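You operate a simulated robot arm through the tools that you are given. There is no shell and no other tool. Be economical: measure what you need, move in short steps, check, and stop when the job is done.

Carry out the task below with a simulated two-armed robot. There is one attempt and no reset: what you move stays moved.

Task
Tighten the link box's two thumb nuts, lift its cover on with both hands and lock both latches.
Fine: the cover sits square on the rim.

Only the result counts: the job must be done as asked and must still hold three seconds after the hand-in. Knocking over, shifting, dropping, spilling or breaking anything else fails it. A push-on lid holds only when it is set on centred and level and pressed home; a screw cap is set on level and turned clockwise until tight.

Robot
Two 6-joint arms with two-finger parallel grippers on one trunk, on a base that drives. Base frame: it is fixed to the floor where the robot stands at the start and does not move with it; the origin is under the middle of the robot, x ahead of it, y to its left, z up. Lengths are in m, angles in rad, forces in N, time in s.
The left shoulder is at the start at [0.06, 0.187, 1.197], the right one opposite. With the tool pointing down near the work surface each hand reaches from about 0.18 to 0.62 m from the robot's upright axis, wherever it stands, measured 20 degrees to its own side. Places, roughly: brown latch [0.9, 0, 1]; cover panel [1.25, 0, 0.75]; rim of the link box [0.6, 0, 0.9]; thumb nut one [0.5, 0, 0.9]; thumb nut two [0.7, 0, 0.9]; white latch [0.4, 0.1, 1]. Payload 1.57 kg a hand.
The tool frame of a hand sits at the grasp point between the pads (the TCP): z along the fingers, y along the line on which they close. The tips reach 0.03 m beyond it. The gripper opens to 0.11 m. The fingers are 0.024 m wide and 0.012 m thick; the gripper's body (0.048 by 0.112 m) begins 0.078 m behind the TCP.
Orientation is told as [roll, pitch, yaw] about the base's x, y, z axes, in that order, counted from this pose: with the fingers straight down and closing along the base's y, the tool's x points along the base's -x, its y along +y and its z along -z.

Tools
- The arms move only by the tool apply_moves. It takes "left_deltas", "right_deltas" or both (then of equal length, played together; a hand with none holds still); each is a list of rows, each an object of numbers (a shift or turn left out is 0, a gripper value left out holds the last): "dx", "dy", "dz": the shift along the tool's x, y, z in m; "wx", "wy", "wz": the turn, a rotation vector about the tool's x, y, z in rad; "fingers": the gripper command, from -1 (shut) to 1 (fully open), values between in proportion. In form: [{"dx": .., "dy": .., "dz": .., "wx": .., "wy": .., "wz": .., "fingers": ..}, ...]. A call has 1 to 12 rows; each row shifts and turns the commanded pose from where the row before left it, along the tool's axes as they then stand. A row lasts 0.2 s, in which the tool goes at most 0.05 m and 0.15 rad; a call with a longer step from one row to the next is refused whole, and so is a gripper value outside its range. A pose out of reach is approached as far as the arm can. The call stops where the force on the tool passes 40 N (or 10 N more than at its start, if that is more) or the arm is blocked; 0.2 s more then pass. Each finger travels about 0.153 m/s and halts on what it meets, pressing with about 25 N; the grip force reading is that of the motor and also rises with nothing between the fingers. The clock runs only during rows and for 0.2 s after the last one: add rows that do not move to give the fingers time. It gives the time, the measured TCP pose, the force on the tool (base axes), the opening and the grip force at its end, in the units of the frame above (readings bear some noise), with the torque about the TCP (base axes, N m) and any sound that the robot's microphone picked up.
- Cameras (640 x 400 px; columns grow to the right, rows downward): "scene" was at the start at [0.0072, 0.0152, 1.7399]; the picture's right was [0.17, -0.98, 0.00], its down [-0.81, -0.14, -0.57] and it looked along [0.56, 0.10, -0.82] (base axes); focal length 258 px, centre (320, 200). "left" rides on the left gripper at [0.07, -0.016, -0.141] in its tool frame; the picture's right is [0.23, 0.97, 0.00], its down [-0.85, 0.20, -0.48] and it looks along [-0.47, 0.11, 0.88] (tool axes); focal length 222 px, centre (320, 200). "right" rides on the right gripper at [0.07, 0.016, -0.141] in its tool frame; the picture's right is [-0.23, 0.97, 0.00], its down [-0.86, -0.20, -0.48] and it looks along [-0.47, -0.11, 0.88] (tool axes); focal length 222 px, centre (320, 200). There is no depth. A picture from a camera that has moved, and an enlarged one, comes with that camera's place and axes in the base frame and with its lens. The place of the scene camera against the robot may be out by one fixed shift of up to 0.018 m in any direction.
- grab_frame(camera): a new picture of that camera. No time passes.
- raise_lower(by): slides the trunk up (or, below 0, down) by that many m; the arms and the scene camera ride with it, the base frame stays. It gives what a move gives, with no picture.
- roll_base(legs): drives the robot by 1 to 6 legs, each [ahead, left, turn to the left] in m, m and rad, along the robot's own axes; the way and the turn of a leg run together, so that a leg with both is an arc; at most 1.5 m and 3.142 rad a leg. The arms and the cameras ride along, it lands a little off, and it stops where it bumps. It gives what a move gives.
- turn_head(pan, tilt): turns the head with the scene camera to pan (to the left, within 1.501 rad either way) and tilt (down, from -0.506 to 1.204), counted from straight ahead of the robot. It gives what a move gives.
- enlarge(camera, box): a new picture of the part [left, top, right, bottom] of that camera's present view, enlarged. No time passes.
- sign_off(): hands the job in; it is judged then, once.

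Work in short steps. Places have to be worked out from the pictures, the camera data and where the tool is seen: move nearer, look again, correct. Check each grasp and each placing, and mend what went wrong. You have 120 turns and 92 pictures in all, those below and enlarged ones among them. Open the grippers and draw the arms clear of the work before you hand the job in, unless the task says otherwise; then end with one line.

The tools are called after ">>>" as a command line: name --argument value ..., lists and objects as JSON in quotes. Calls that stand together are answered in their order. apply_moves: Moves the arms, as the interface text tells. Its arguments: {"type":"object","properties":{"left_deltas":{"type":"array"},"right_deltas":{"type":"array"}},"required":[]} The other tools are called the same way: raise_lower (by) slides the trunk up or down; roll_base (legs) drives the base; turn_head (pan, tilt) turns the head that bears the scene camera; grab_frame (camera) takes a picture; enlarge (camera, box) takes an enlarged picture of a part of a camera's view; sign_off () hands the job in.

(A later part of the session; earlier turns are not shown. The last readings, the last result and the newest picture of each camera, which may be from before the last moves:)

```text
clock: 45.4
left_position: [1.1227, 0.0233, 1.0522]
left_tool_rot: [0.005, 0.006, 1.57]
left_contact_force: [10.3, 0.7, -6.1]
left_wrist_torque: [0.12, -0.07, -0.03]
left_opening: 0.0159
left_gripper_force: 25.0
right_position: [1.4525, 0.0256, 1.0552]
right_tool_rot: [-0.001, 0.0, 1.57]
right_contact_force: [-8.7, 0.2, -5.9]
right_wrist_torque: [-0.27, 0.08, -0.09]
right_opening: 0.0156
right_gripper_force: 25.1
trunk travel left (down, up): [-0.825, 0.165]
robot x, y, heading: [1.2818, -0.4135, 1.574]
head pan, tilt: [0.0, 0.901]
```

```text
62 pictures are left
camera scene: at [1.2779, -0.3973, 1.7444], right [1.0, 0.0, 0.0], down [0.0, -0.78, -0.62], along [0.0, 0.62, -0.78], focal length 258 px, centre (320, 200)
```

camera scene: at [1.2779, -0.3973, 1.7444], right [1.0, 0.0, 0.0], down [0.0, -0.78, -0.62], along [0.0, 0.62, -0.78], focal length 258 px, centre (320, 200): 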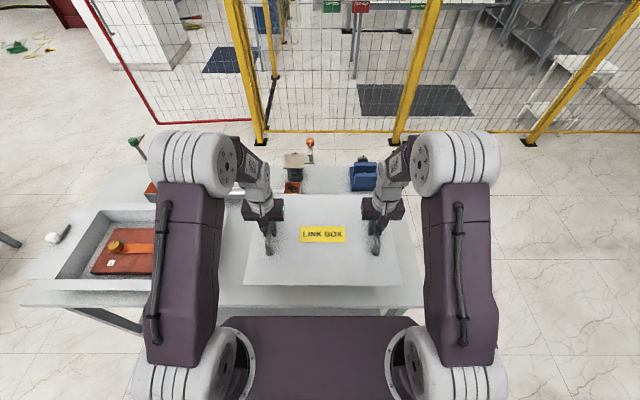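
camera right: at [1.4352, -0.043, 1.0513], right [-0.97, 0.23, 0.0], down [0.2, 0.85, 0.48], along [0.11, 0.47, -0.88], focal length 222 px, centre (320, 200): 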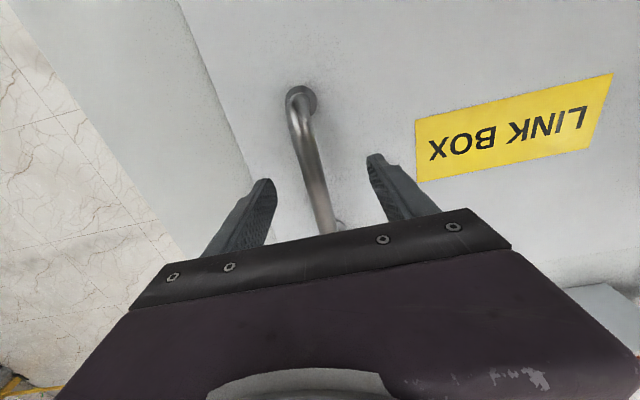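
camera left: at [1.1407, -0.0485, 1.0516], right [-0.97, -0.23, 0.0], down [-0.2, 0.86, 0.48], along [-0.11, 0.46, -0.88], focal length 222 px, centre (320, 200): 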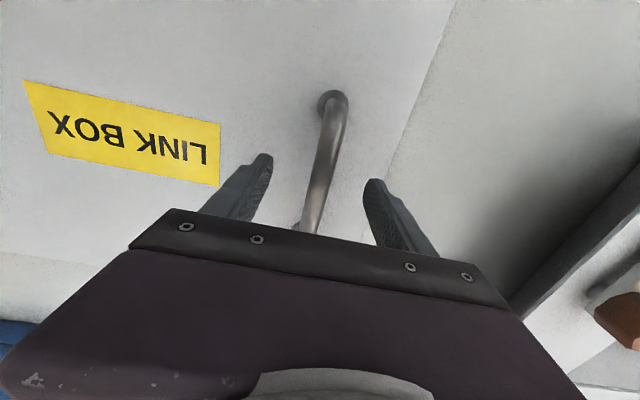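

The cover is up, level and shared at 6 N each hand. I raise the trunk a bit more for clearance over the latches and drive left towards the box, stopping short to measure the box rim.

>>> raise_lower --by 0.08

>>> roll_base --legs '[[0, 0.3, 0]]'

>>> turn_head --pan 0.55 --tilt 0.9

>>> grab_frame --camera "scene"

>>> grab_frame --camera "left"

```text
clock: 46.6
left_position: [1.1231, 0.0227, 1.1326]
left_tool_rot: [0.004, 0.004, 1.569]
left_contact_force: [17.3, -0.2, -6.6]
left_wrist_torque: [-0.13, -0.06, -0.05]
left_opening: 0.0158
left_gripper_force: 25.1
right_position: [1.4525, 0.0254, 1.1348]
right_tool_rot: [-0.001, 0.0, 1.571]
right_contact_force: [-17.3, 0.0, -5.9]
right_wrist_torque: [0.0, 0.09, -0.05]
right_opening: 0.0159
right_gripper_force: 25.2
trunk travel left (down, up): [-0.905, 0.085]
robot x, y, heading: [1.2831, -0.4184, 1.573]
head pan, tilt: [0.0, 0.901]
```

```text
clock: 48.6
left_position: [0.8266, 0.0213, 1.1318]
left_tool_rot: [0.004, 0.004, 1.567]
left_contact_force: [25.6, -1.2, -6.1]
left_wrist_torque: [-0.1, -0.07, -0.01]
left_opening: 0.0157
left_gripper_force: 24.6
right_position: [1.1566, 0.0246, 1.1342]
right_tool_rot: [0.001, 0.0, 1.566]
right_contact_force: [-25.4, -0.5, -6.4]
right_wrist_torque: [-0.03, 0.15, -0.02]
right_opening: 0.0157
right_gripper_force: 25.5
trunk travel left (down, up): [-0.905, 0.085]
robot x, y, heading: [0.9827, -0.4213, 1.573]
head pan, tilt: [0.0, 0.901]
```

```text
clock: 49.6
left_position: [0.8233, 0.0216, 1.1326]
left_tool_rot: [0.0, 0.002, 1.565]
left_contact_force: [3.1, -0.2, -6.1]
left_wrist_torque: [-0.06, -0.03, -0.04]
left_opening: 0.0157
left_gripper_force: 24.6
right_position: [1.1544, 0.0241, 1.1338]
right_tool_rot: [-0.002, 0.001, 1.57]
right_contact_force: [-2.6, -0.2, -6.2]
right_wrist_torque: [-0.08, 0.01, -0.02]
right_opening: 0.0156
right_gripper_force: 25.2
trunk travel left (down, up): [-0.905, 0.085]
robot x, y, heading: [0.984, -0.4184, 1.575]
head pan, tilt: [0.55, 0.901]
```

```text
61 pictures are left
camera scene: at [0.9384, -0.4101, 1.8244], right [0.85, 0.52, 0.0], down [0.41, -0.67, -0.62], along [-0.33, 0.53, -0.78], focal length 258 px, centre (320, 200)
```

scene: 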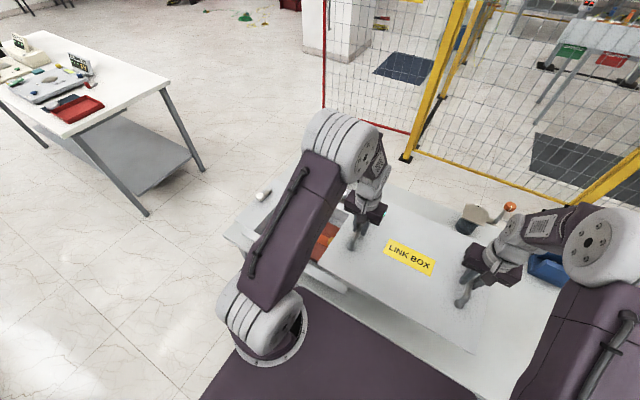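

```text
60 pictures are left
camera left: at [0.8404, -0.0482, 1.2744], right [-0.97, -0.22, 0.0], down [-0.2, 0.86, 0.48], along [-0.11, 0.46, -0.88], focal length 222 px, centre (320, 200)
```

left: 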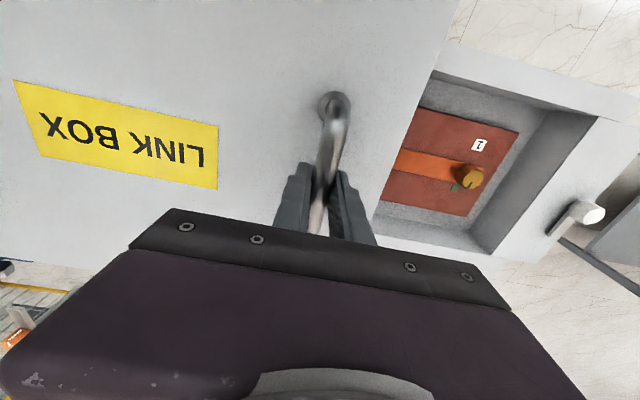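

Triangulating the rim: inner opening x 0.437–0.821, y −0.093–0.178, z≈0.936, so the box centre ≈ (0.629, 0.043). The grip midpoint is at (0.989, 0.023), so I drive left 0.36 and face the head forward again.

>>> roll_base --legs '[[0, 0.36, 0]]'

>>> turn_head --pan 0.0 --tilt 0.95

>>> grab_frame --camera "scene"

```text
clock: 51.9
left_position: [0.467, 0.0204, 1.1324]
left_tool_rot: [0.005, 0.004, 1.571]
left_contact_force: [6.3, 0.4, -6.2]
left_wrist_torque: [-0.15, -0.04, -0.02]
left_opening: 0.0155
left_gripper_force: 25.6
right_position: [0.7955, 0.0222, 1.1346]
right_tool_rot: [0.002, 0.0, 1.571]
right_contact_force: [-5.6, -0.5, -6.3]
right_wrist_torque: [0.0, 0.02, -0.04]
right_opening: 0.0158
right_gripper_force: 25.0
trunk travel left (down, up): [-0.905, 0.085]
robot x, y, heading: [0.6231, -0.4212, 1.574]
head pan, tilt: [0.55, 0.901]
```

```text
clock: 52.9
left_position: [0.4634, 0.0198, 1.1336]
left_tool_rot: [0.002, 0.002, 1.57]
left_contact_force: [1.1, -0.9, -5.8]
left_wrist_torque: [-0.07, 0.01, -0.03]
left_opening: 0.0155
left_gripper_force: 25.2
right_position: [0.7938, 0.0223, 1.1352]
right_tool_rot: [-0.002, 0.001, 1.572]
right_contact_force: [-1.1, -0.2, -6.8]
right_wrist_torque: [-0.08, -0.01, -0.03]
right_opening: 0.0157
right_gripper_force: 25.2
trunk travel left (down, up): [-0.905, 0.085]
robot x, y, heading: [0.625, -0.421, 1.576]
head pan, tilt: [0.0, 0.949]
```

```text
59 pictures are left
camera scene: at [0.6188, -0.4033, 1.8208], right [1.0, 0.01, 0.0], down [0.01, -0.81, -0.58], along [0.0, 0.58, -0.81], focal length 258 px, centre (320, 200)
```

scene: 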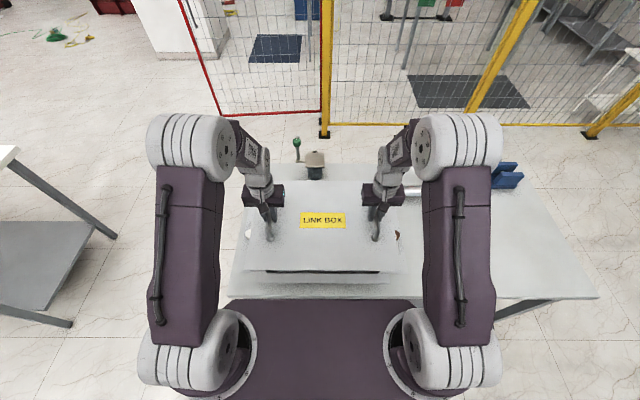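

Grip mid is at (0.6286, 0.021). I shift +0.0195 in y and lower by 0.10, so the cover bottom is about 4 cm above the rim, then compare edges.

>>> apply_moves --left_deltas '[{"dx": -0.005, "dz": 0.0}, {"dx": -0.005, "dz": 0.0}, {"dx": -0.005}, {"dx": -0.0045, "dz": 0.01}, {"dz": 0.02}, {"dz": 0.02}, {"dz": 0.02}, {"dz": 0.02}, {"dz": 0.01}, {}]' --right_deltas '[{"dx": -0.005, "dz": 0.0}, {"dx": -0.005, "dz": 0.0}, {"dx": -0.005}, {"dx": -0.0045, "dz": 0.0115}, {"dz": 0.02}, {"dz": 0.02}, {"dz": 0.02}, {"dz": 0.02}, {"dz": 0.01}, {}]'

>>> enlarge --camera "scene" --box '[210, 160, 430, 300]'

>>> grab_frame --camera "left"

>>> grab_frame --camera "right"

```text
clock: 55.0
left_position: [0.4647, 0.038, 1.0319]
left_tool_rot: [0.003, 0.004, 1.571]
left_contact_force: [8.1, 1.4, -6.1]
left_wrist_torque: [0.12, -0.05, 0.19]
left_opening: 0.0155
left_gripper_force: 24.7
right_position: [0.7937, 0.0431, 1.0335]
right_tool_rot: [-0.001, -0.002, 1.57]
right_contact_force: [-8.2, -1.0, -6.6]
right_wrist_torque: [-0.28, 0.04, 0.13]
right_opening: 0.0158
right_gripper_force: 25.1
trunk travel left (down, up): [-0.905, 0.085]
robot x, y, heading: [0.6255, -0.4239, 1.577]
head pan, tilt: [0.0, 0.949]
```

```text
2.86 times, centred on (320, 230) of scene
camera zoom: at [0.6198, -0.4036, 1.8208], right [1.0, 0.01, 0.0], down [0.0, -0.81, -0.58], along [0.0, 0.58, -0.81], focal length 736 px, centre (320, 114)
```

zoom: 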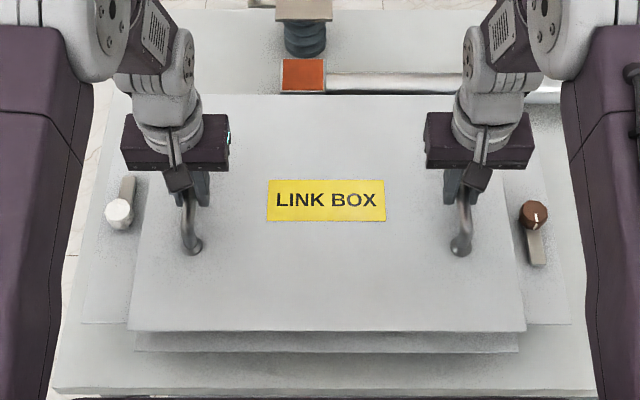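

```text
57 pictures are left
camera left: at [0.4812, -0.0319, 1.1744], right [-0.97, -0.23, 0.0], down [-0.2, 0.86, 0.48], along [-0.11, 0.46, -0.88], focal length 222 px, centre (320, 200)
```

left: 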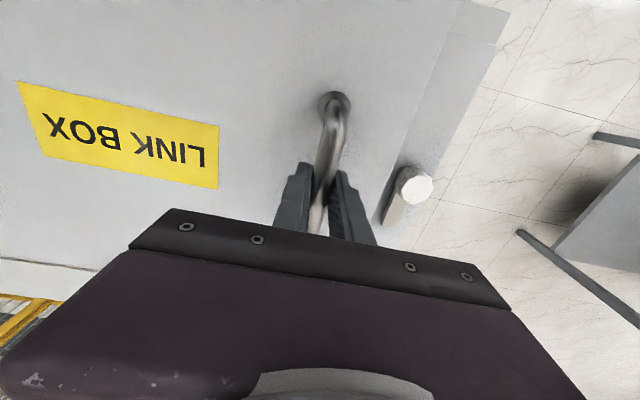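

```text
56 pictures are left
camera right: at [0.7781, -0.0264, 1.1738], right [-0.97, 0.23, 0.0], down [0.2, 0.85, 0.48], along [0.11, 0.47, -0.88], focal length 222 px, centre (320, 200)
```

right: 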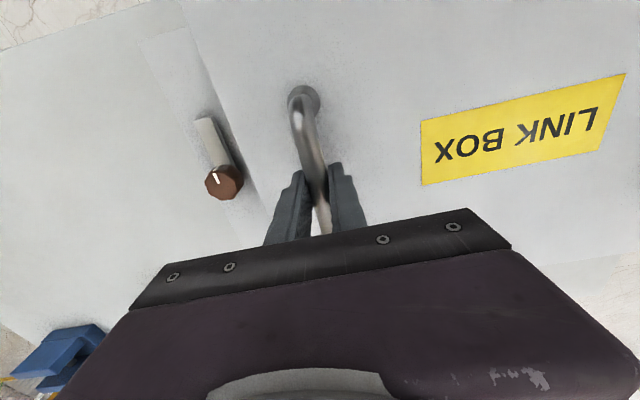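

In the scene view the cover's front edge is parallel to the rim edge, centres agree within ~2–3 mm both ways (x 0.628 vs 0.628; y within 3 mm). I lower steadily towards contact (expected TCP z≈0.99).

>>> apply_moves --left_deltas '[{"dx": 0.001, "dz": 0.008}, {"dz": 0.008}, {"dz": 0.007}, {"dz": 0.005}, {"dz": 0.003}, {"dz": 0.002}, {}]' --right_deltas '[{"dx": 0.001, "dz": 0.009}, {"dz": 0.008}, {"dz": 0.007}, {"dz": 0.005}, {"dz": 0.003}, {"dz": 0.002}, {}]'

>>> enlarge --camera "scene" --box '[210, 160, 430, 300]'

```text
clock: 56.6
left_position: [0.4642, 0.0373, 0.9998]
left_tool_rot: [0.004, 0.003, 1.57]
left_contact_force: [13.7, -0.1, -6.2]
left_wrist_torque: [-0.09, -0.04, 0.14]
left_opening: 0.0158
left_gripper_force: 24.6
right_position: [0.7931, 0.0409, 0.9988]
right_tool_rot: [-0.001, 0.0, 1.57]
right_contact_force: [-13.4, -0.9, -6.7]
right_wrist_torque: [-0.03, 0.1, 0.16]
right_opening: 0.0157
right_gripper_force: 25.7
trunk travel left (down, up): [-0.905, 0.085]
robot x, y, heading: [0.6258, -0.4179, 1.574]
head pan, tilt: [0.0, 0.949]
```

```text
2.86 times, centred on (320, 230) of scene
camera zoom: at [0.6198, -0.4031, 1.8208], right [1.0, 0.01, 0.0], down [0.0, -0.81, -0.58], along [0.0, 0.58, -0.81], focal length 736 px, centre (320, 114)
```

zoom: 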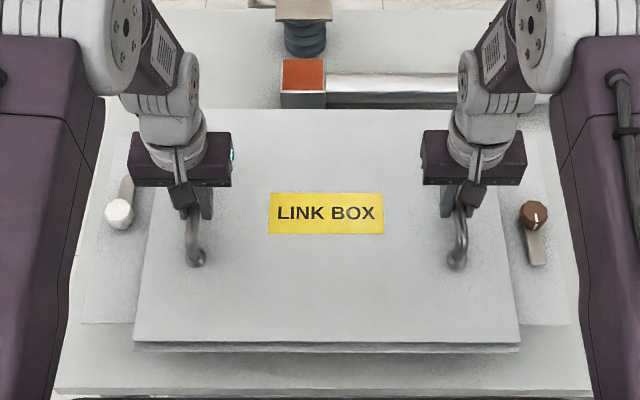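

I take a tight view of the front corners to compare cover edge and rim.

>>> enlarge --camera "scene" --box '[245, 262, 295, 294]'

>>> enlarge --camera "scene" --box '[360, 262, 410, 294]'

```text
12.50 times, centred on (270, 278) of scene
camera zoom: at [0.6198, -0.4031, 1.8208], right [1.0, 0.01, 0.0], down [0.0, -0.81, -0.58], along [0.0, 0.58, -0.81], focal length 3220 px, centre (945, -775)
```

zoom: 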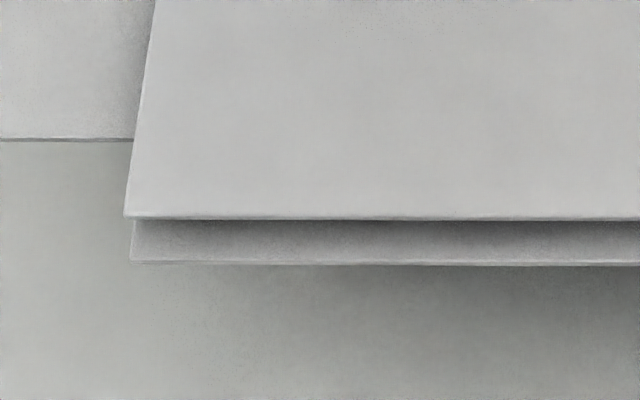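

```text
12.50 times, centred on (385, 278) of scene
camera zoom: at [0.6198, -0.4031, 1.8208], right [1.0, 0.01, 0.0], down [0.0, -0.81, -0.58], along [0.0, 0.58, -0.81], focal length 3220 px, centre (-492, -775)
```

zoom: 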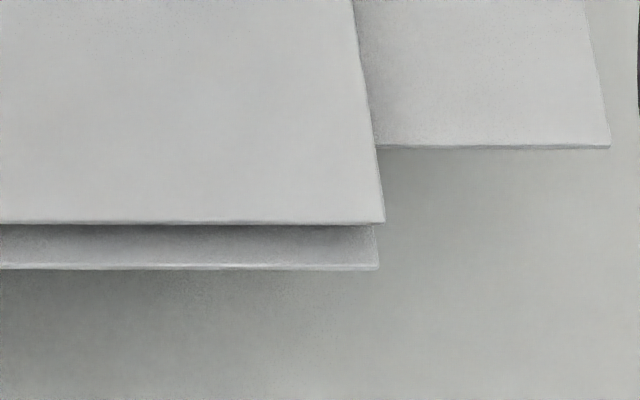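

The rim's top flange shows ~9 mm in front of the cover; cover and rim are equally long in x and centred there, but the cover sits about 6 mm too far in +y. I shift both hands −0.006 in y, still hovering.

>>> apply_moves --left_deltas '[{"dx": 0.003}, {"dx": 0.003}, {}]' --right_deltas '[{"dx": 0.003}, {"dx": 0.003}, {}]'

>>> grab_frame --camera "left"

>>> enlarge --camera "scene" --box '[240, 190, 400, 290]'

```text
clock: 57.5
left_position: [0.4645, 0.0313, 0.9975]
left_tool_rot: [0.002, 0.002, 1.571]
left_contact_force: [18.3, 0.7, -6.2]
left_wrist_torque: [0.0, -0.07, 0.07]
left_opening: 0.0154
left_gripper_force: 25.4
right_position: [0.7931, 0.0344, 0.9983]
right_tool_rot: [-0.002, 0.0, 1.57]
right_contact_force: [-17.9, -1.0, -6.0]
right_wrist_torque: [-0.13, 0.13, 0.07]
right_opening: 0.0156
right_gripper_force: 24.7
trunk travel left (down, up): [-0.905, 0.085]
robot x, y, heading: [0.6241, -0.4228, 1.582]
head pan, tilt: [0.0, 0.949]
```

```text
52 pictures are left
camera left: at [0.4812, -0.0383, 1.1406], right [-0.97, -0.23, 0.0], down [-0.2, 0.86, 0.48], along [-0.11, 0.46, -0.88], focal length 222 px, centre (320, 200)
```

left: 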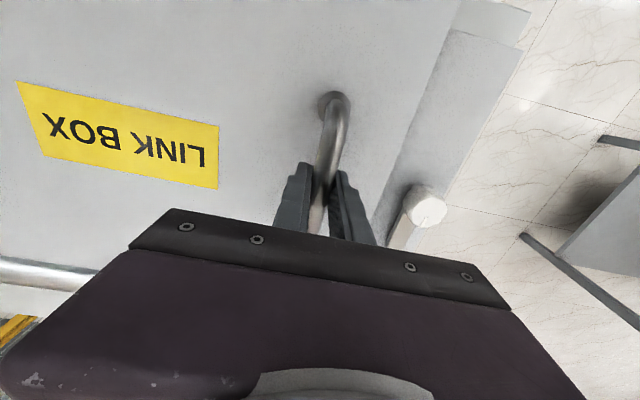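

```text
4.00 times, centred on (320, 240) of scene
camera zoom: at [0.6198, -0.4029, 1.8208], right [1.0, 0.01, 0.0], down [0.0, -0.81, -0.58], along [0.0, 0.58, -0.81], focal length 1030 px, centre (320, 40)
```

zoom: 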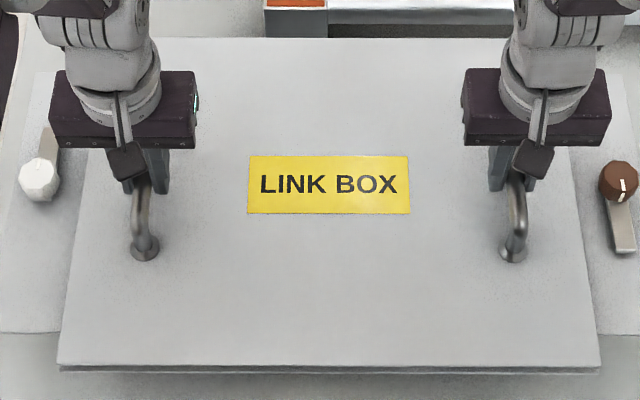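

Now centred (−0.117…0.2255 in scene terms, centre 0.054 = box centre). I relieve the squeeze slightly and lower in small steps until the rim carries the cover.

>>> apply_moves --left_deltas '[{"dy": -0.0012}, {"dy": -0.001, "dz": 0.002}, {"dz": 0.002}, {"dz": 0.002}, {"dz": 0.002}, {}]' --right_deltas '[{"dy": 0.0012}, {"dy": 0.001, "dz": 0.002}, {"dz": 0.002}, {"dz": 0.002}, {"dz": 0.002}, {}]'

```text
clock: 58.5
left_position: [0.4645, 0.0307, 0.9924]
left_tool_rot: [0.003, 0.009, 1.573]
left_contact_force: [-1.6, 0.1, -6.9]
left_wrist_torque: [-0.09, 0.01, -0.02]
left_opening: 0.0155
left_gripper_force: 25.2
right_position: [0.7919, 0.0345, 0.9919]
right_tool_rot: [-0.002, 0.003, 1.572]
right_contact_force: [1.6, 0.5, -7.0]
right_wrist_torque: [-0.11, 0.04, -0.01]
right_opening: 0.0156
right_gripper_force: 24.9
trunk travel left (down, up): [-0.905, 0.085]
robot x, y, heading: [0.6253, -0.4217, 1.572]
head pan, tilt: [0.0, 0.949]
stopped in row 5 (left hand): the force on the tool passed its limit (the readings are from after the stop); the commanded pose is now the measured one
```

Still hanging at −7 N each (the stop seems a transient). I continue down by 2 mm steps.

>>> apply_moves --left_deltas '[{"dz": 0.002}, {"dz": 0.002}, {"dz": 0.002}, {}]' --right_deltas '[{"dz": 0.002}, {"dz": 0.002}, {"dz": 0.002}, {}]'

>>> enlarge --camera "scene" --box '[245, 262, 295, 294]'

```text
clock: 59.5
left_position: [0.4637, 0.0318, 0.9885]
left_tool_rot: [0.003, 0.001, 1.572]
left_contact_force: [-20.1, 2.7, 22.0]
left_wrist_torque: [0.03, 0.16, -0.03]
left_opening: 0.0156
left_gripper_force: 24.9
right_position: [0.7943, 0.0351, 0.9895]
right_tool_rot: [-0.001, -0.006, 1.571]
right_contact_force: [20.3, 7.1, 11.4]
right_wrist_torque: [-0.42, -0.13, 0.13]
right_opening: 0.0159
right_gripper_force: 25.0
trunk travel left (down, up): [-0.905, 0.085]
robot x, y, heading: [0.6222, -0.422, 1.574]
head pan, tilt: [0.0, 0.949]
```

```text
12.50 times, centred on (270, 278) of scene
camera zoom: at [0.6203, -0.4069, 1.8214], right [1.0, 0.01, 0.0], down [0.0, -0.81, -0.58], along [0.0, 0.58, -0.81], focal length 3220 px, centre (945, -775)
```

zoom: 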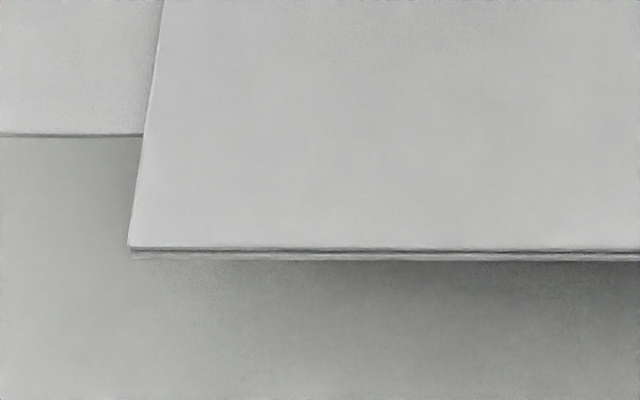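

Contact made (+22/+11 N), and the cover's edge lies on the rim's edge at the left. I check the right corner and the far edge.

>>> enlarge --camera "scene" --box '[360, 262, 410, 294]'

>>> enlarge --camera "scene" --box '[240, 180, 400, 280]'

```text
12.50 times, centred on (385, 278) of scene
camera zoom: at [0.6203, -0.4069, 1.8214], right [1.0, 0.01, 0.0], down [0.0, -0.81, -0.58], along [0.0, 0.58, -0.81], focal length 3220 px, centre (-492, -775)
```

zoom: 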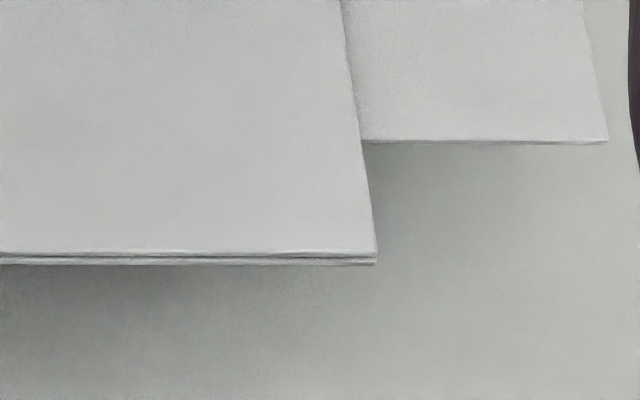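

```text
4.00 times, centred on (320, 230) of scene
camera zoom: at [0.6203, -0.4069, 1.8214], right [1.0, 0.01, 0.0], down [0.0, -0.81, -0.58], along [0.0, 0.58, -0.81], focal length 1030 px, centre (320, 80)
```

zoom: 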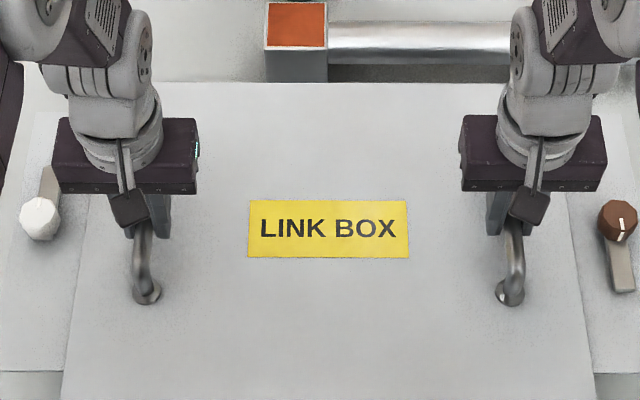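

The cover sits within ~2 mm of the rim edge on the front and even at both corners. I relieve the vertical and sideways preload, then open to release both handles.

>>> apply_moves --left_deltas '[{"dz": -0.002, "dy": 0.0015}, {"dz": -0.0015, "dy": 0.0015}, {}]' --right_deltas '[{"dz": -0.0015, "dy": -0.0015}, {"dz": -0.001, "dy": -0.0015}, {}]'

```text
clock: 60.2
left_position: [0.4637, 0.0294, 0.9887]
left_tool_rot: [0.001, 0.009, 1.572]
left_contact_force: [0.7, -0.1, -3.3]
left_wrist_torque: [0.32, -0.01, 0.12]
left_opening: 0.0155
left_gripper_force: 25.6
right_position: [0.7927, 0.0335, 0.9895]
right_tool_rot: [0.0, 0.001, 1.572]
right_contact_force: [-0.2, 0.0, -4.6]
right_wrist_torque: [0.45, -0.03, -0.02]
right_opening: 0.0156
right_gripper_force: 25.2
trunk travel left (down, up): [-0.905, 0.085]
robot x, y, heading: [0.6286, -0.422, 1.576]
head pan, tilt: [0.0, 0.949]
stopped in row 3 (left hand): the force on the tool passed its limit (the readings are from after the stop); the commanded pose is now the measured one
```

Nearly neutral load. I lower 1 mm so the rim carries it, and open both grippers.

>>> apply_moves --left_deltas '[{"dz": 0.001}, {"fingers": -0.4}, {"fingers": 0.1}, {"fingers": 0.3}, {}]' --right_deltas '[{"dz": 0.001}, {"fingers": -0.4}, {"fingers": 0.1}, {"fingers": 0.3}, {}]'

>>> enlarge --camera "scene" --box '[220, 175, 420, 300]'

```text
clock: 61.4
left_position: [0.4626, 0.028, 0.9873]
left_tool_rot: [0.002, 0.008, 1.571]
left_contact_force: [-0.1, 0.4, 0.1]
left_wrist_torque: [0.02, -0.02, 0.02]
left_opening: 0.0717
left_gripper_force: 0.1
right_position: [0.7943, 0.0327, 0.9905]
right_tool_rot: [-0.001, 0.002, 1.571]
right_contact_force: [0.8, 0.0, 0.7]
right_wrist_torque: [0.0, 0.03, -0.01]
right_opening: 0.0714
right_gripper_force: 0.0
trunk travel left (down, up): [-0.905, 0.085]
robot x, y, heading: [0.6239, -0.421, 1.576]
head pan, tilt: [0.0, 0.949]
```

```text
3.20 times, centred on (320, 238) of scene
camera zoom: at [0.6199, -0.4054, 1.8208], right [1.0, 0.01, 0.0], down [0.0, -0.81, -0.58], along [0.0, 0.58, -0.81], focal length 824 px, centre (320, 80)
```

zoom: 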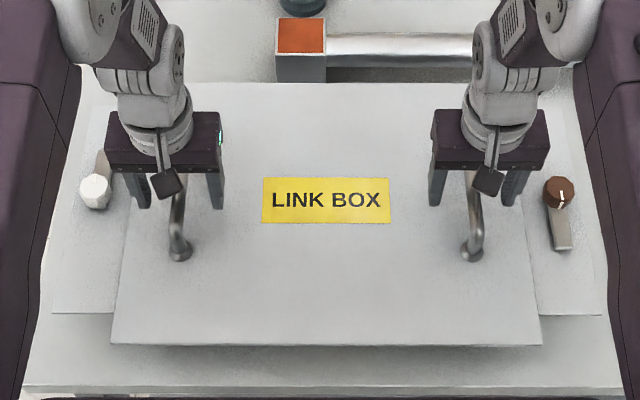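

The cover stays on the rim, grippers free. Both latches need a quarter-turn clockwise to swing their tongues over the cover. I rise and move the hands above the two latch knobs.

>>> apply_moves --left_deltas '[{"dz": -0.02}, {"dz": -0.04}, {"dz": -0.04}, {"dy": 0.028, "dx": -0.0035}, {"dy": 0.028, "dx": -0.0035}, {"dy": 0.028, "dx": -0.0035}, {"dy": 0.028, "dx": -0.0035}, {}]' --right_deltas '[{"dz": -0.02}, {"dz": -0.04}, {"dz": -0.04}, {"dy": -0.0267, "dx": -0.0026}, {"dy": -0.0267, "dx": -0.0026}, {"dy": -0.0267, "dx": -0.0026}, {"dy": -0.0267, "dx": -0.0026}, {}]'

>>> grab_frame --camera "left"

>>> grab_frame --camera "right"

```text
clock: 63.2
left_position: [0.3498, 0.044, 1.0894]
left_tool_rot: [0.002, 0.01, 1.572]
left_contact_force: [-0.4, -0.5, 0.1]
left_wrist_torque: [-0.01, -0.04, -0.03]
left_opening: 0.0715
left_gripper_force: 0.0
right_position: [0.902, 0.0444, 1.0885]
right_tool_rot: [-0.001, 0.001, 1.572]
right_contact_force: [-0.6, 0.5, -0.3]
right_wrist_torque: [0.0, -0.01, -0.01]
right_opening: 0.0713
right_gripper_force: 0.0
trunk travel left (down, up): [-0.905, 0.085]
robot x, y, heading: [0.6218, -0.4213, 1.577]
head pan, tilt: [0.0, 0.949]
```

```text
46 pictures are left
camera left: at [0.3683, -0.0248, 1.2319], right [-0.97, -0.23, 0.0], down [-0.2, 0.86, 0.47], along [-0.11, 0.46, -0.88], focal length 222 px, centre (320, 200)
```

left: 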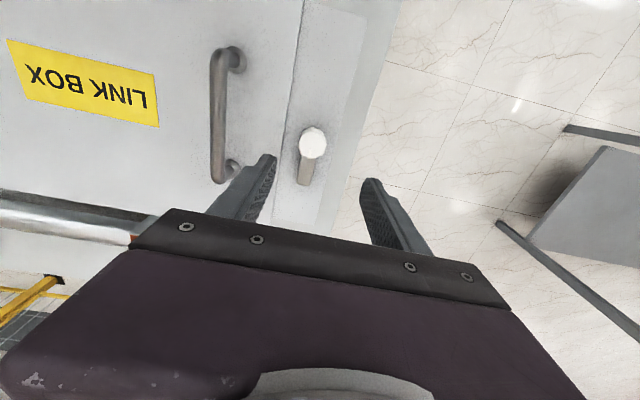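

```text
45 pictures are left
camera right: at [0.885, -0.0243, 1.2298], right [-0.97, 0.23, 0.0], down [0.2, 0.86, 0.48], along [0.11, 0.46, -0.88], focal length 222 px, centre (320, 200)
```

right: 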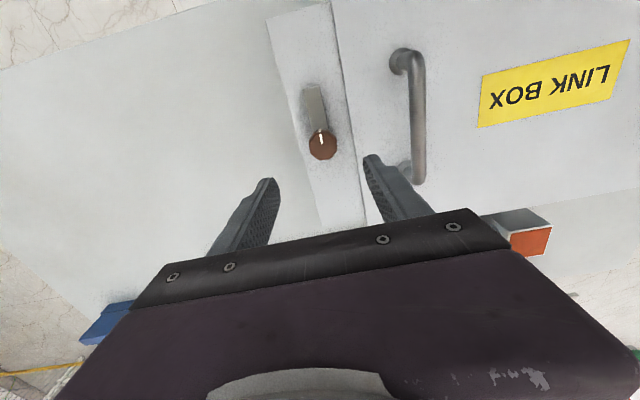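

Knob tops triangulate to white [0.362, 0.042, 0.961] and brown [0.899, 0.044, 0.959]. I narrow the fingers to ~46 mm (to stay clear of the cover edge), centre, and lower to just above the knobs.

>>> apply_moves --left_deltas '[{"dy": -0.012, "dx": 0.002, "fingers": -0.16}, {"dz": 0.03}, {"dz": 0.03}, {"dz": 0.018}, {}]' --right_deltas '[{"dy": 0.003, "fingers": -0.16}, {"dz": 0.03}, {"dz": 0.03}, {"dz": 0.018}, {}]'

>>> enlarge --camera "left" --box '[220, 80, 420, 225]'

>>> enlarge --camera "right" --box '[220, 80, 420, 225]'

```text
clock: 64.4
left_position: [0.3633, 0.0403, 1.0109]
left_tool_rot: [0.001, 0.009, 1.571]
left_contact_force: [0.3, -0.2, -0.2]
left_wrist_torque: [0.02, 0.02, -0.02]
left_opening: 0.0461
left_gripper_force: 0.1
right_position: [0.8965, 0.0445, 1.0119]
right_tool_rot: [0.001, 0.002, 1.572]
right_contact_force: [0.3, 0.0, -0.2]
right_wrist_torque: [-0.02, 0.01, 0.0]
right_opening: 0.0462
right_gripper_force: 0.0
trunk travel left (down, up): [-0.905, 0.085]
robot x, y, heading: [0.6213, -0.4214, 1.574]
head pan, tilt: [0.0, 0.949]
```

```text
2.76 times, centred on (320, 152) of left
camera zoom: at [0.3804, -0.0286, 1.1533], right [-0.97, -0.23, 0.0], down [-0.2, 0.86, 0.47], along [-0.11, 0.46, -0.88], focal length 613 px, centre (320, 331)
```

zoom: 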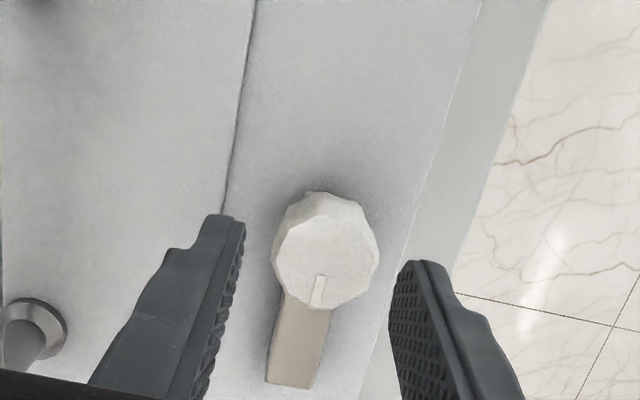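

```text
2.76 times, centred on (320, 152) of right
camera zoom: at [0.8809, -0.0239, 1.1532], right [-0.97, 0.23, 0.0], down [0.2, 0.86, 0.48], along [0.11, 0.46, -0.88], focal length 613 px, centre (320, 331)
```

zoom: 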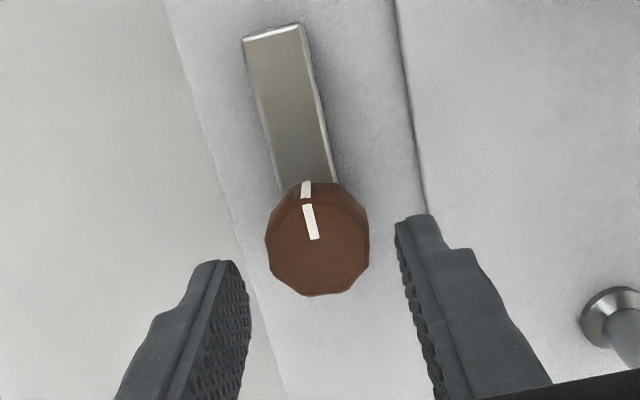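

Centred within 2 mm. I trim and lower 33 mm around the knobs.

>>> apply_moves --left_deltas '[{"dy": 0.002, "dx": -0.001, "dz": 0.01}, {"dz": 0.012}, {"dz": 0.012}, {}]' --right_deltas '[{"dy": -0.001, "dx": 0.0015, "dz": 0.01}, {"dz": 0.012}, {"dz": 0.012}, {}]'

```text
clock: 65.4
left_position: [0.3611, 0.043, 0.9767]
left_tool_rot: [0.001, 0.008, 1.571]
left_contact_force: [-0.5, 0.4, 0.0]
left_wrist_torque: [0.0, -0.02, -0.01]
left_opening: 0.0461
left_gripper_force: 0.0
right_position: [0.8977, 0.0417, 0.9774]
right_tool_rot: [-0.001, 0.001, 1.571]
right_contact_force: [0.1, 0.8, 0.1]
right_wrist_torque: [0.01, -0.02, 0.03]
right_opening: 0.0464
right_gripper_force: 0.0
trunk travel left (down, up): [-0.905, 0.085]
robot x, y, heading: [0.6236, -0.4223, 1.577]
head pan, tilt: [0.0, 0.949]
```

No contact, good. Close both on the knobs.

>>> apply_moves --left_deltas '[{"fingers": -1}, {}, {}]' --right_deltas '[{"fingers": -1}, {}, {}]'

```text
clock: 66.2
left_position: [0.3608, 0.0419, 0.9764]
left_tool_rot: [0.001, 0.008, 1.571]
left_contact_force: [3.2, -2.6, 5.2]
left_wrist_torque: [0.37, -0.15, 0.03]
left_opening: 0.0343
left_gripper_force: 41.4
right_position: [0.8978, 0.0424, 0.9775]
right_tool_rot: [-0.004, 0.004, 1.574]
right_contact_force: [-9.1, 1.4, -5.1]
right_wrist_torque: [0.32, 0.21, -0.01]
right_opening: 0.0342
right_gripper_force: 41.7
trunk travel left (down, up): [-0.905, 0.085]
robot x, y, heading: [0.6231, -0.4243, 1.577]
head pan, tilt: [0.0, 0.949]
```

Both gripped, well centred. I turn both clockwise 0.6 rad and watch torque.

>>> apply_moves --left_deltas '[{"wz": 0.1}, {"wz": 0.1}, {"wz": 0.1}, {"wz": 0.1}, {"wz": 0.1}, {"wz": 0.1}]' --right_deltas '[{"wz": 0.1}, {"wz": 0.1}, {"wz": 0.1}, {"wz": 0.1}, {"wz": 0.1}, {"wz": 0.1}]'

>>> enlarge --camera "scene" --box '[220, 175, 420, 300]'

```text
clock: 67.8
left_position: [0.3612, 0.0419, 0.9775]
left_tool_rot: [-0.004, 0.009, 0.97]
left_contact_force: [-1.6, 0.1, -3.9]
left_wrist_torque: [0.07, 0.11, -0.02]
left_opening: 0.034
left_gripper_force: 41.7
right_position: [0.896, 0.043, 0.9775]
right_tool_rot: [-0.003, 0.002, 0.971]
right_contact_force: [-1.9, -1.2, -1.3]
right_wrist_torque: [0.38, -0.02, 0.01]
right_opening: 0.034
right_gripper_force: 42.0
trunk travel left (down, up): [-0.905, 0.085]
robot x, y, heading: [0.6236, -0.4197, 1.569]
head pan, tilt: [0.0, 0.949]
stopped in row 6 (right hand): the force on the tool passed its limit (the readings are from after the stop); the commanded pose is now the measured one
```

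```text
3.20 times, centred on (320, 238) of scene
camera zoom: at [0.6186, -0.4043, 1.8208], right [1.0, 0.01, 0.0], down [0.01, -0.81, -0.58], along [0.0, 0.58, -0.81], focal length 824 px, centre (320, 80)
```

zoom: 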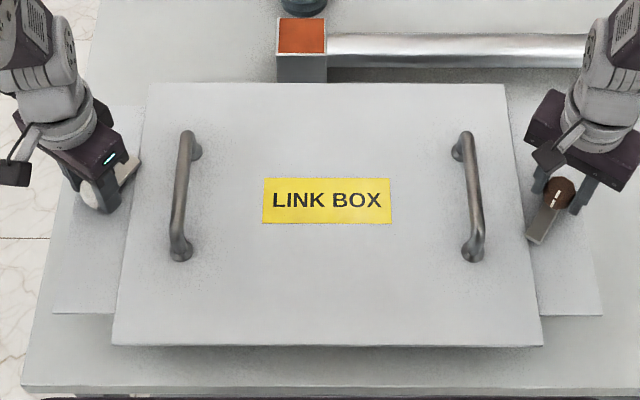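

The tongues swing towards the cover on both sides with no blocking. I continue another ~1.0 rad in total, first 0.6.

>>> apply_moves --left_deltas '[{"wz": 0.1}, {"wz": 0.1}, {"wz": 0.1}, {"wz": 0.1}, {"wz": 0.1}, {"wz": 0.1}]' --right_deltas '[{"wz": 0.1}, {"wz": 0.1}, {"wz": 0.1}, {"wz": 0.1}, {"wz": 0.1}, {"wz": 0.1}]'

```text
clock: 69.2
left_position: [0.3597, 0.0425, 0.9761]
left_tool_rot: [-0.008, 0.003, 0.368]
left_contact_force: [13.8, 3.0, -0.8]
left_wrist_torque: [0.5, 0.58, -0.02]
left_opening: 0.0344
left_gripper_force: 42.3
right_position: [0.8954, 0.0432, 0.9775]
right_tool_rot: [-0.006, 0.0, 0.37]
right_contact_force: [-20.6, 4.8, 6.4]
right_wrist_torque: [0.09, 1.19, 0.03]
right_opening: 0.0343
right_gripper_force: 42.1
trunk travel left (down, up): [-0.905, 0.085]
robot x, y, heading: [0.6223, -0.4193, 1.576]
head pan, tilt: [0.0, 0.949]
```

Side forces grew a little with no turning torque; I relieve and turn on until the stop.

>>> apply_moves --left_deltas '[{"dx": -0.0022}, {"wz": 0.1}, {"wz": 0.1}, {"wz": 0.1}, {"wz": 0.09}]' --right_deltas '[{"dx": 0.003, "dy": 0.0015}, {"wz": 0.1}, {"wz": 0.1}, {"wz": 0.1}, {"wz": 0.09}]'

>>> enlarge --camera "scene" --box '[220, 175, 420, 300]'

>>> enlarge --camera "right" --box '[220, 80, 420, 225]'

>>> enlarge --camera "left" --box '[220, 80, 420, 225]'

```text
clock: 70.4
left_position: [0.3636, 0.0435, 0.9766]
left_tool_rot: [-0.011, 0.001, -0.023]
left_contact_force: [-22.9, -5.2, -12.8]
left_wrist_torque: [1.04, 0.86, 0.0]
left_opening: 0.0343
left_gripper_force: 41.6
right_position: [0.8945, 0.0435, 0.9767]
right_tool_rot: [-0.002, 0.0, -0.021]
right_contact_force: [26.2, 6.3, 4.4]
right_wrist_torque: [0.44, -0.36, -0.01]
right_opening: 0.0344
right_gripper_force: 41.7
trunk travel left (down, up): [-0.905, 0.085]
robot x, y, heading: [0.6232, -0.4191, 1.58]
head pan, tilt: [0.0, 0.949]
```

```text
3.20 times, centred on (320, 238) of scene
camera zoom: at [0.6196, -0.4041, 1.8208], right [1.0, 0.01, 0.0], down [0.0, -0.81, -0.58], along [0.0, 0.58, -0.81], focal length 824 px, centre (320, 80)
```

zoom: 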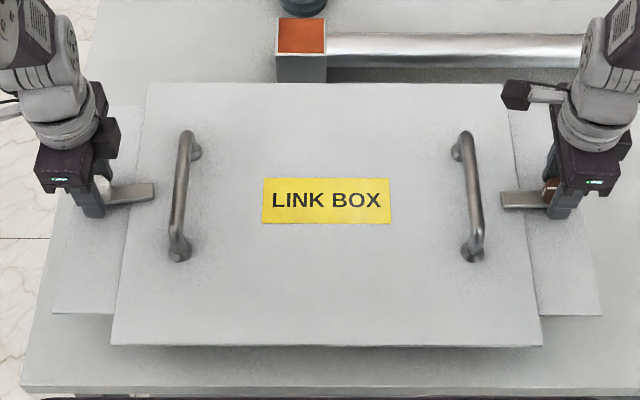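

```text
2.76 times, centred on (320, 152) of right
camera zoom: at [0.8253, 0.0627, 1.1179], right [0.25, 0.97, 0.0], down [0.85, -0.22, 0.48], along [0.46, -0.12, -0.88], focal length 613 px, centre (320, 331)
```

zoom: 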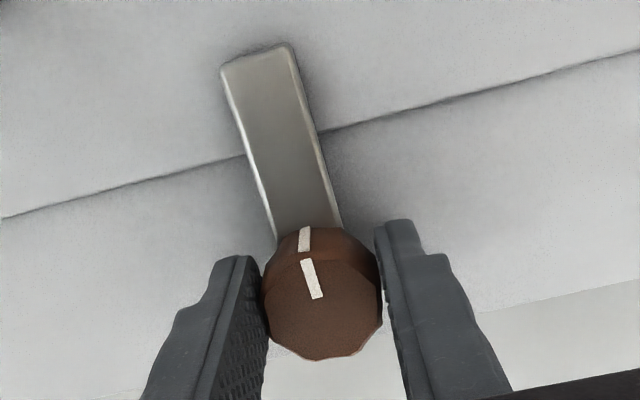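

```text
2.76 times, centred on (320, 152) of left
camera zoom: at [0.2942, 0.029, 1.1185], right [-0.21, 0.98, -0.01], down [0.86, 0.19, 0.47], along [0.47, 0.09, -0.88], focal length 613 px, centre (320, 331)
```

zoom: 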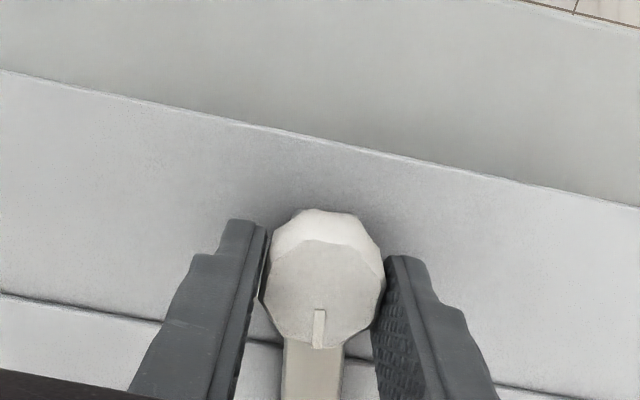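

Both tongues lie over the cover, at right angles to the edges. I relieve forces and nudge 0.1 rad more to find out if there is a stop.

>>> apply_moves --left_deltas '[{"dx": 0.0033}, {"wz": 0.05}, {"wz": 0.05}, {}]' --right_deltas '[{"dx": -0.0038, "dy": 0.0008}, {"wz": 0.05}, {"wz": 0.05}, {}]'

```text
clock: 71.4
left_position: [0.3609, 0.0416, 0.9764]
left_tool_rot: [-0.009, -0.001, -0.12]
left_contact_force: [30.6, -5.6, -1.0]
left_wrist_torque: [0.8, -0.72, -0.03]
left_opening: 0.0343
left_gripper_force: 42.0
right_position: [0.8972, 0.0451, 0.9775]
right_tool_rot: [-0.005, 0.0, -0.121]
right_contact_force: [-30.3, 11.5, 1.2]
right_wrist_torque: [1.12, 0.44, -0.05]
right_opening: 0.0344
right_gripper_force: 41.4
trunk travel left (down, up): [-0.905, 0.085]
robot x, y, heading: [0.6206, -0.4222, 1.574]
head pan, tilt: [0.0, 0.949]
```

No stop torque yet. I relieve half way and look at the tongues' present angle.

>>> apply_moves --left_deltas '[{"dx": -0.0018}, {}]' --right_deltas '[{"dx": 0.0018, "dy": 0.0007}, {}]'

>>> enlarge --camera "right" --box '[220, 80, 420, 225]'

>>> enlarge --camera "scene" --box '[230, 210, 290, 250]'

```text
clock: 72.0
left_position: [0.3604, 0.0432, 0.9766]
left_tool_rot: [-0.007, 0.003, -0.119]
left_contact_force: [-8.6, -4.8, -9.2]
left_wrist_torque: [0.51, -0.52, -0.01]
left_opening: 0.034
left_gripper_force: 41.7
right_position: [0.8963, 0.044, 0.9764]
right_tool_rot: [-0.006, -0.001, -0.123]
right_contact_force: [10.5, 2.7, 3.2]
right_wrist_torque: [0.48, 0.58, -0.02]
right_opening: 0.0342
right_gripper_force: 41.8
trunk travel left (down, up): [-0.905, 0.085]
robot x, y, heading: [0.626, -0.4195, 1.577]
head pan, tilt: [0.0, 0.949]
```

```text
2.76 times, centred on (320, 152) of right
camera zoom: at [0.8302, 0.0697, 1.1176], right [0.34, 0.94, 0.0], down [0.82, -0.3, 0.48], along [0.45, -0.17, -0.88], focal length 613 px, centre (320, 331)
```

zoom: 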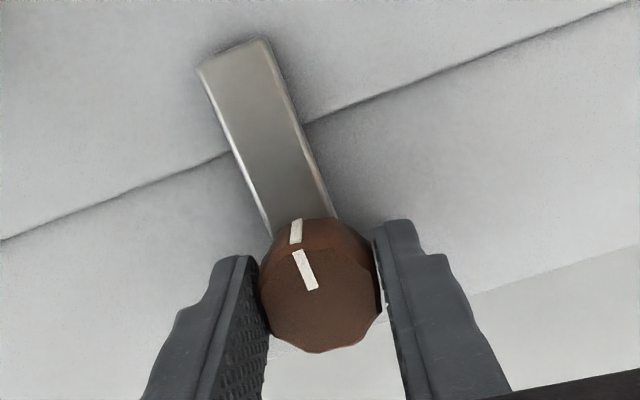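

```text
10.00 times, centred on (260, 230) of scene
camera zoom: at [0.6191, -0.4051, 1.8207], right [1.0, 0.01, 0.0], down [0.0, -0.81, -0.58], along [0.0, 0.58, -0.81], focal length 2576 px, centre (920, -100)
```

zoom: 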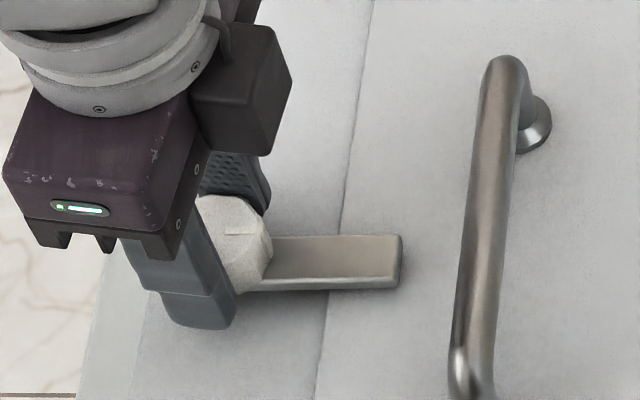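

The brown tongue's world direction didn't change with the last 0.1 rad, suggesting an end stop at 90° with the fingers slipping. I push another 0.15 rad and read the torque at once to confirm.

>>> apply_moves --left_deltas '[{"wz": 0.08}, {"wz": 0.08}]' --right_deltas '[{"wz": 0.08}, {"wz": 0.08}]'

>>> enlarge --camera "right" --box '[220, 80, 420, 225]'

>>> enlarge --camera "left" --box '[220, 80, 420, 225]'

```text
clock: 72.6
left_position: [0.3598, 0.0429, 0.9769]
left_tool_rot: [-0.007, 0.0, -0.279]
left_contact_force: [-23.6, -4.1, -13.9]
left_wrist_torque: [1.03, 0.5, 0.18]
left_opening: 0.0344
left_gripper_force: 41.6
right_position: [0.8962, 0.045, 0.9781]
right_tool_rot: [-0.004, -0.001, -0.278]
right_contact_force: [26.2, 0.6, 3.2]
right_wrist_torque: [0.53, -0.5, 0.17]
right_opening: 0.034
right_gripper_force: 42.1
trunk travel left (down, up): [-0.905, 0.085]
robot x, y, heading: [0.6218, -0.4222, 1.575]
head pan, tilt: [0.0, 0.949]
```

```text
2.76 times, centred on (320, 152) of right
camera zoom: at [0.8344, 0.0801, 1.1176], right [0.49, 0.87, 0.0], down [0.77, -0.43, 0.48], along [0.42, -0.24, -0.88], focal length 613 px, centre (320, 331)
```

zoom: 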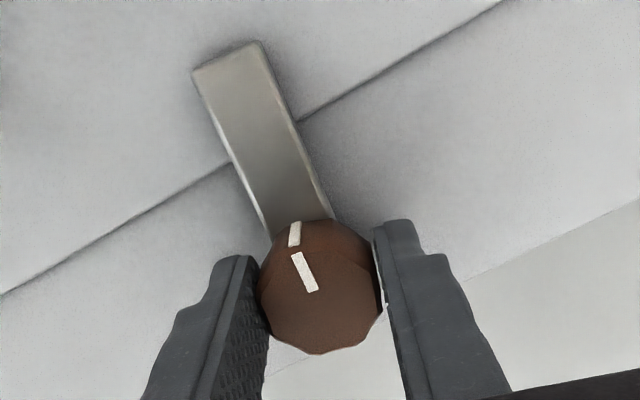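

```text
2.76 times, centred on (320, 152) of left
camera zoom: at [0.29, 0.047, 1.1185], right [0.05, 1.0, -0.01], down [0.88, -0.04, 0.48], along [0.48, -0.03, -0.88], focal length 613 px, centre (320, 331)
```

zoom: 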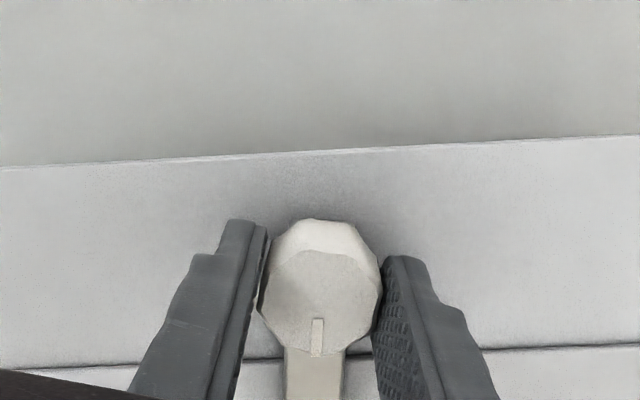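

The knobs followed this time (tongues now slightly past square) and a torque of ~0.18 Nm appeared on both — maybe the start of the stop. I push 0.1 rad more to check.

>>> apply_moves --left_deltas '[{"dx": 0.001}, {"wz": 0.05}, {"wz": 0.05}]' --right_deltas '[{"dx": -0.001}, {"wz": 0.05}, {"wz": 0.05}]'

>>> enlarge --camera "right" --box '[220, 80, 420, 225]'

```text
clock: 73.4
left_position: [0.362, 0.0428, 0.9778]
left_tool_rot: [-0.01, -0.004, -0.38]
left_contact_force: [4.0, -6.4, -8.8]
left_wrist_torque: [0.52, -0.16, 0.53]
left_opening: 0.0345
left_gripper_force: 41.4
right_position: [0.8945, 0.0447, 0.9766]
right_tool_rot: [-0.005, -0.003, -0.379]
right_contact_force: [-2.4, 4.7, 0.2]
right_wrist_torque: [0.48, 0.0, 0.58]
right_opening: 0.0343
right_gripper_force: 41.3
trunk travel left (down, up): [-0.905, 0.085]
robot x, y, heading: [0.6194, -0.4211, 1.577]
head pan, tilt: [0.0, 0.949]
```

```text
2.76 times, centred on (320, 152) of right
camera zoom: at [0.837, 0.087, 1.1177], right [0.57, 0.82, -0.01], down [0.72, -0.5, 0.48], along [0.39, -0.28, -0.88], focal length 613 px, centre (320, 331)
```

zoom: 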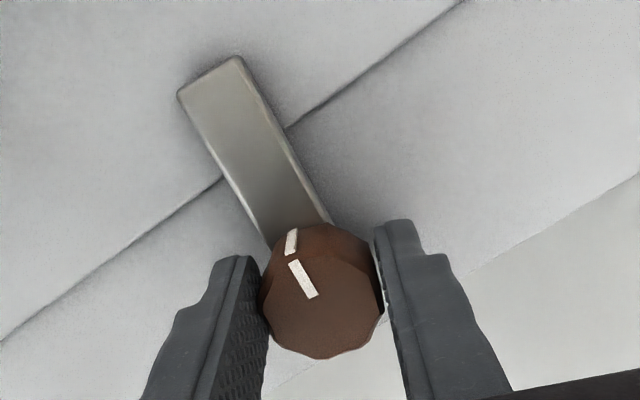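

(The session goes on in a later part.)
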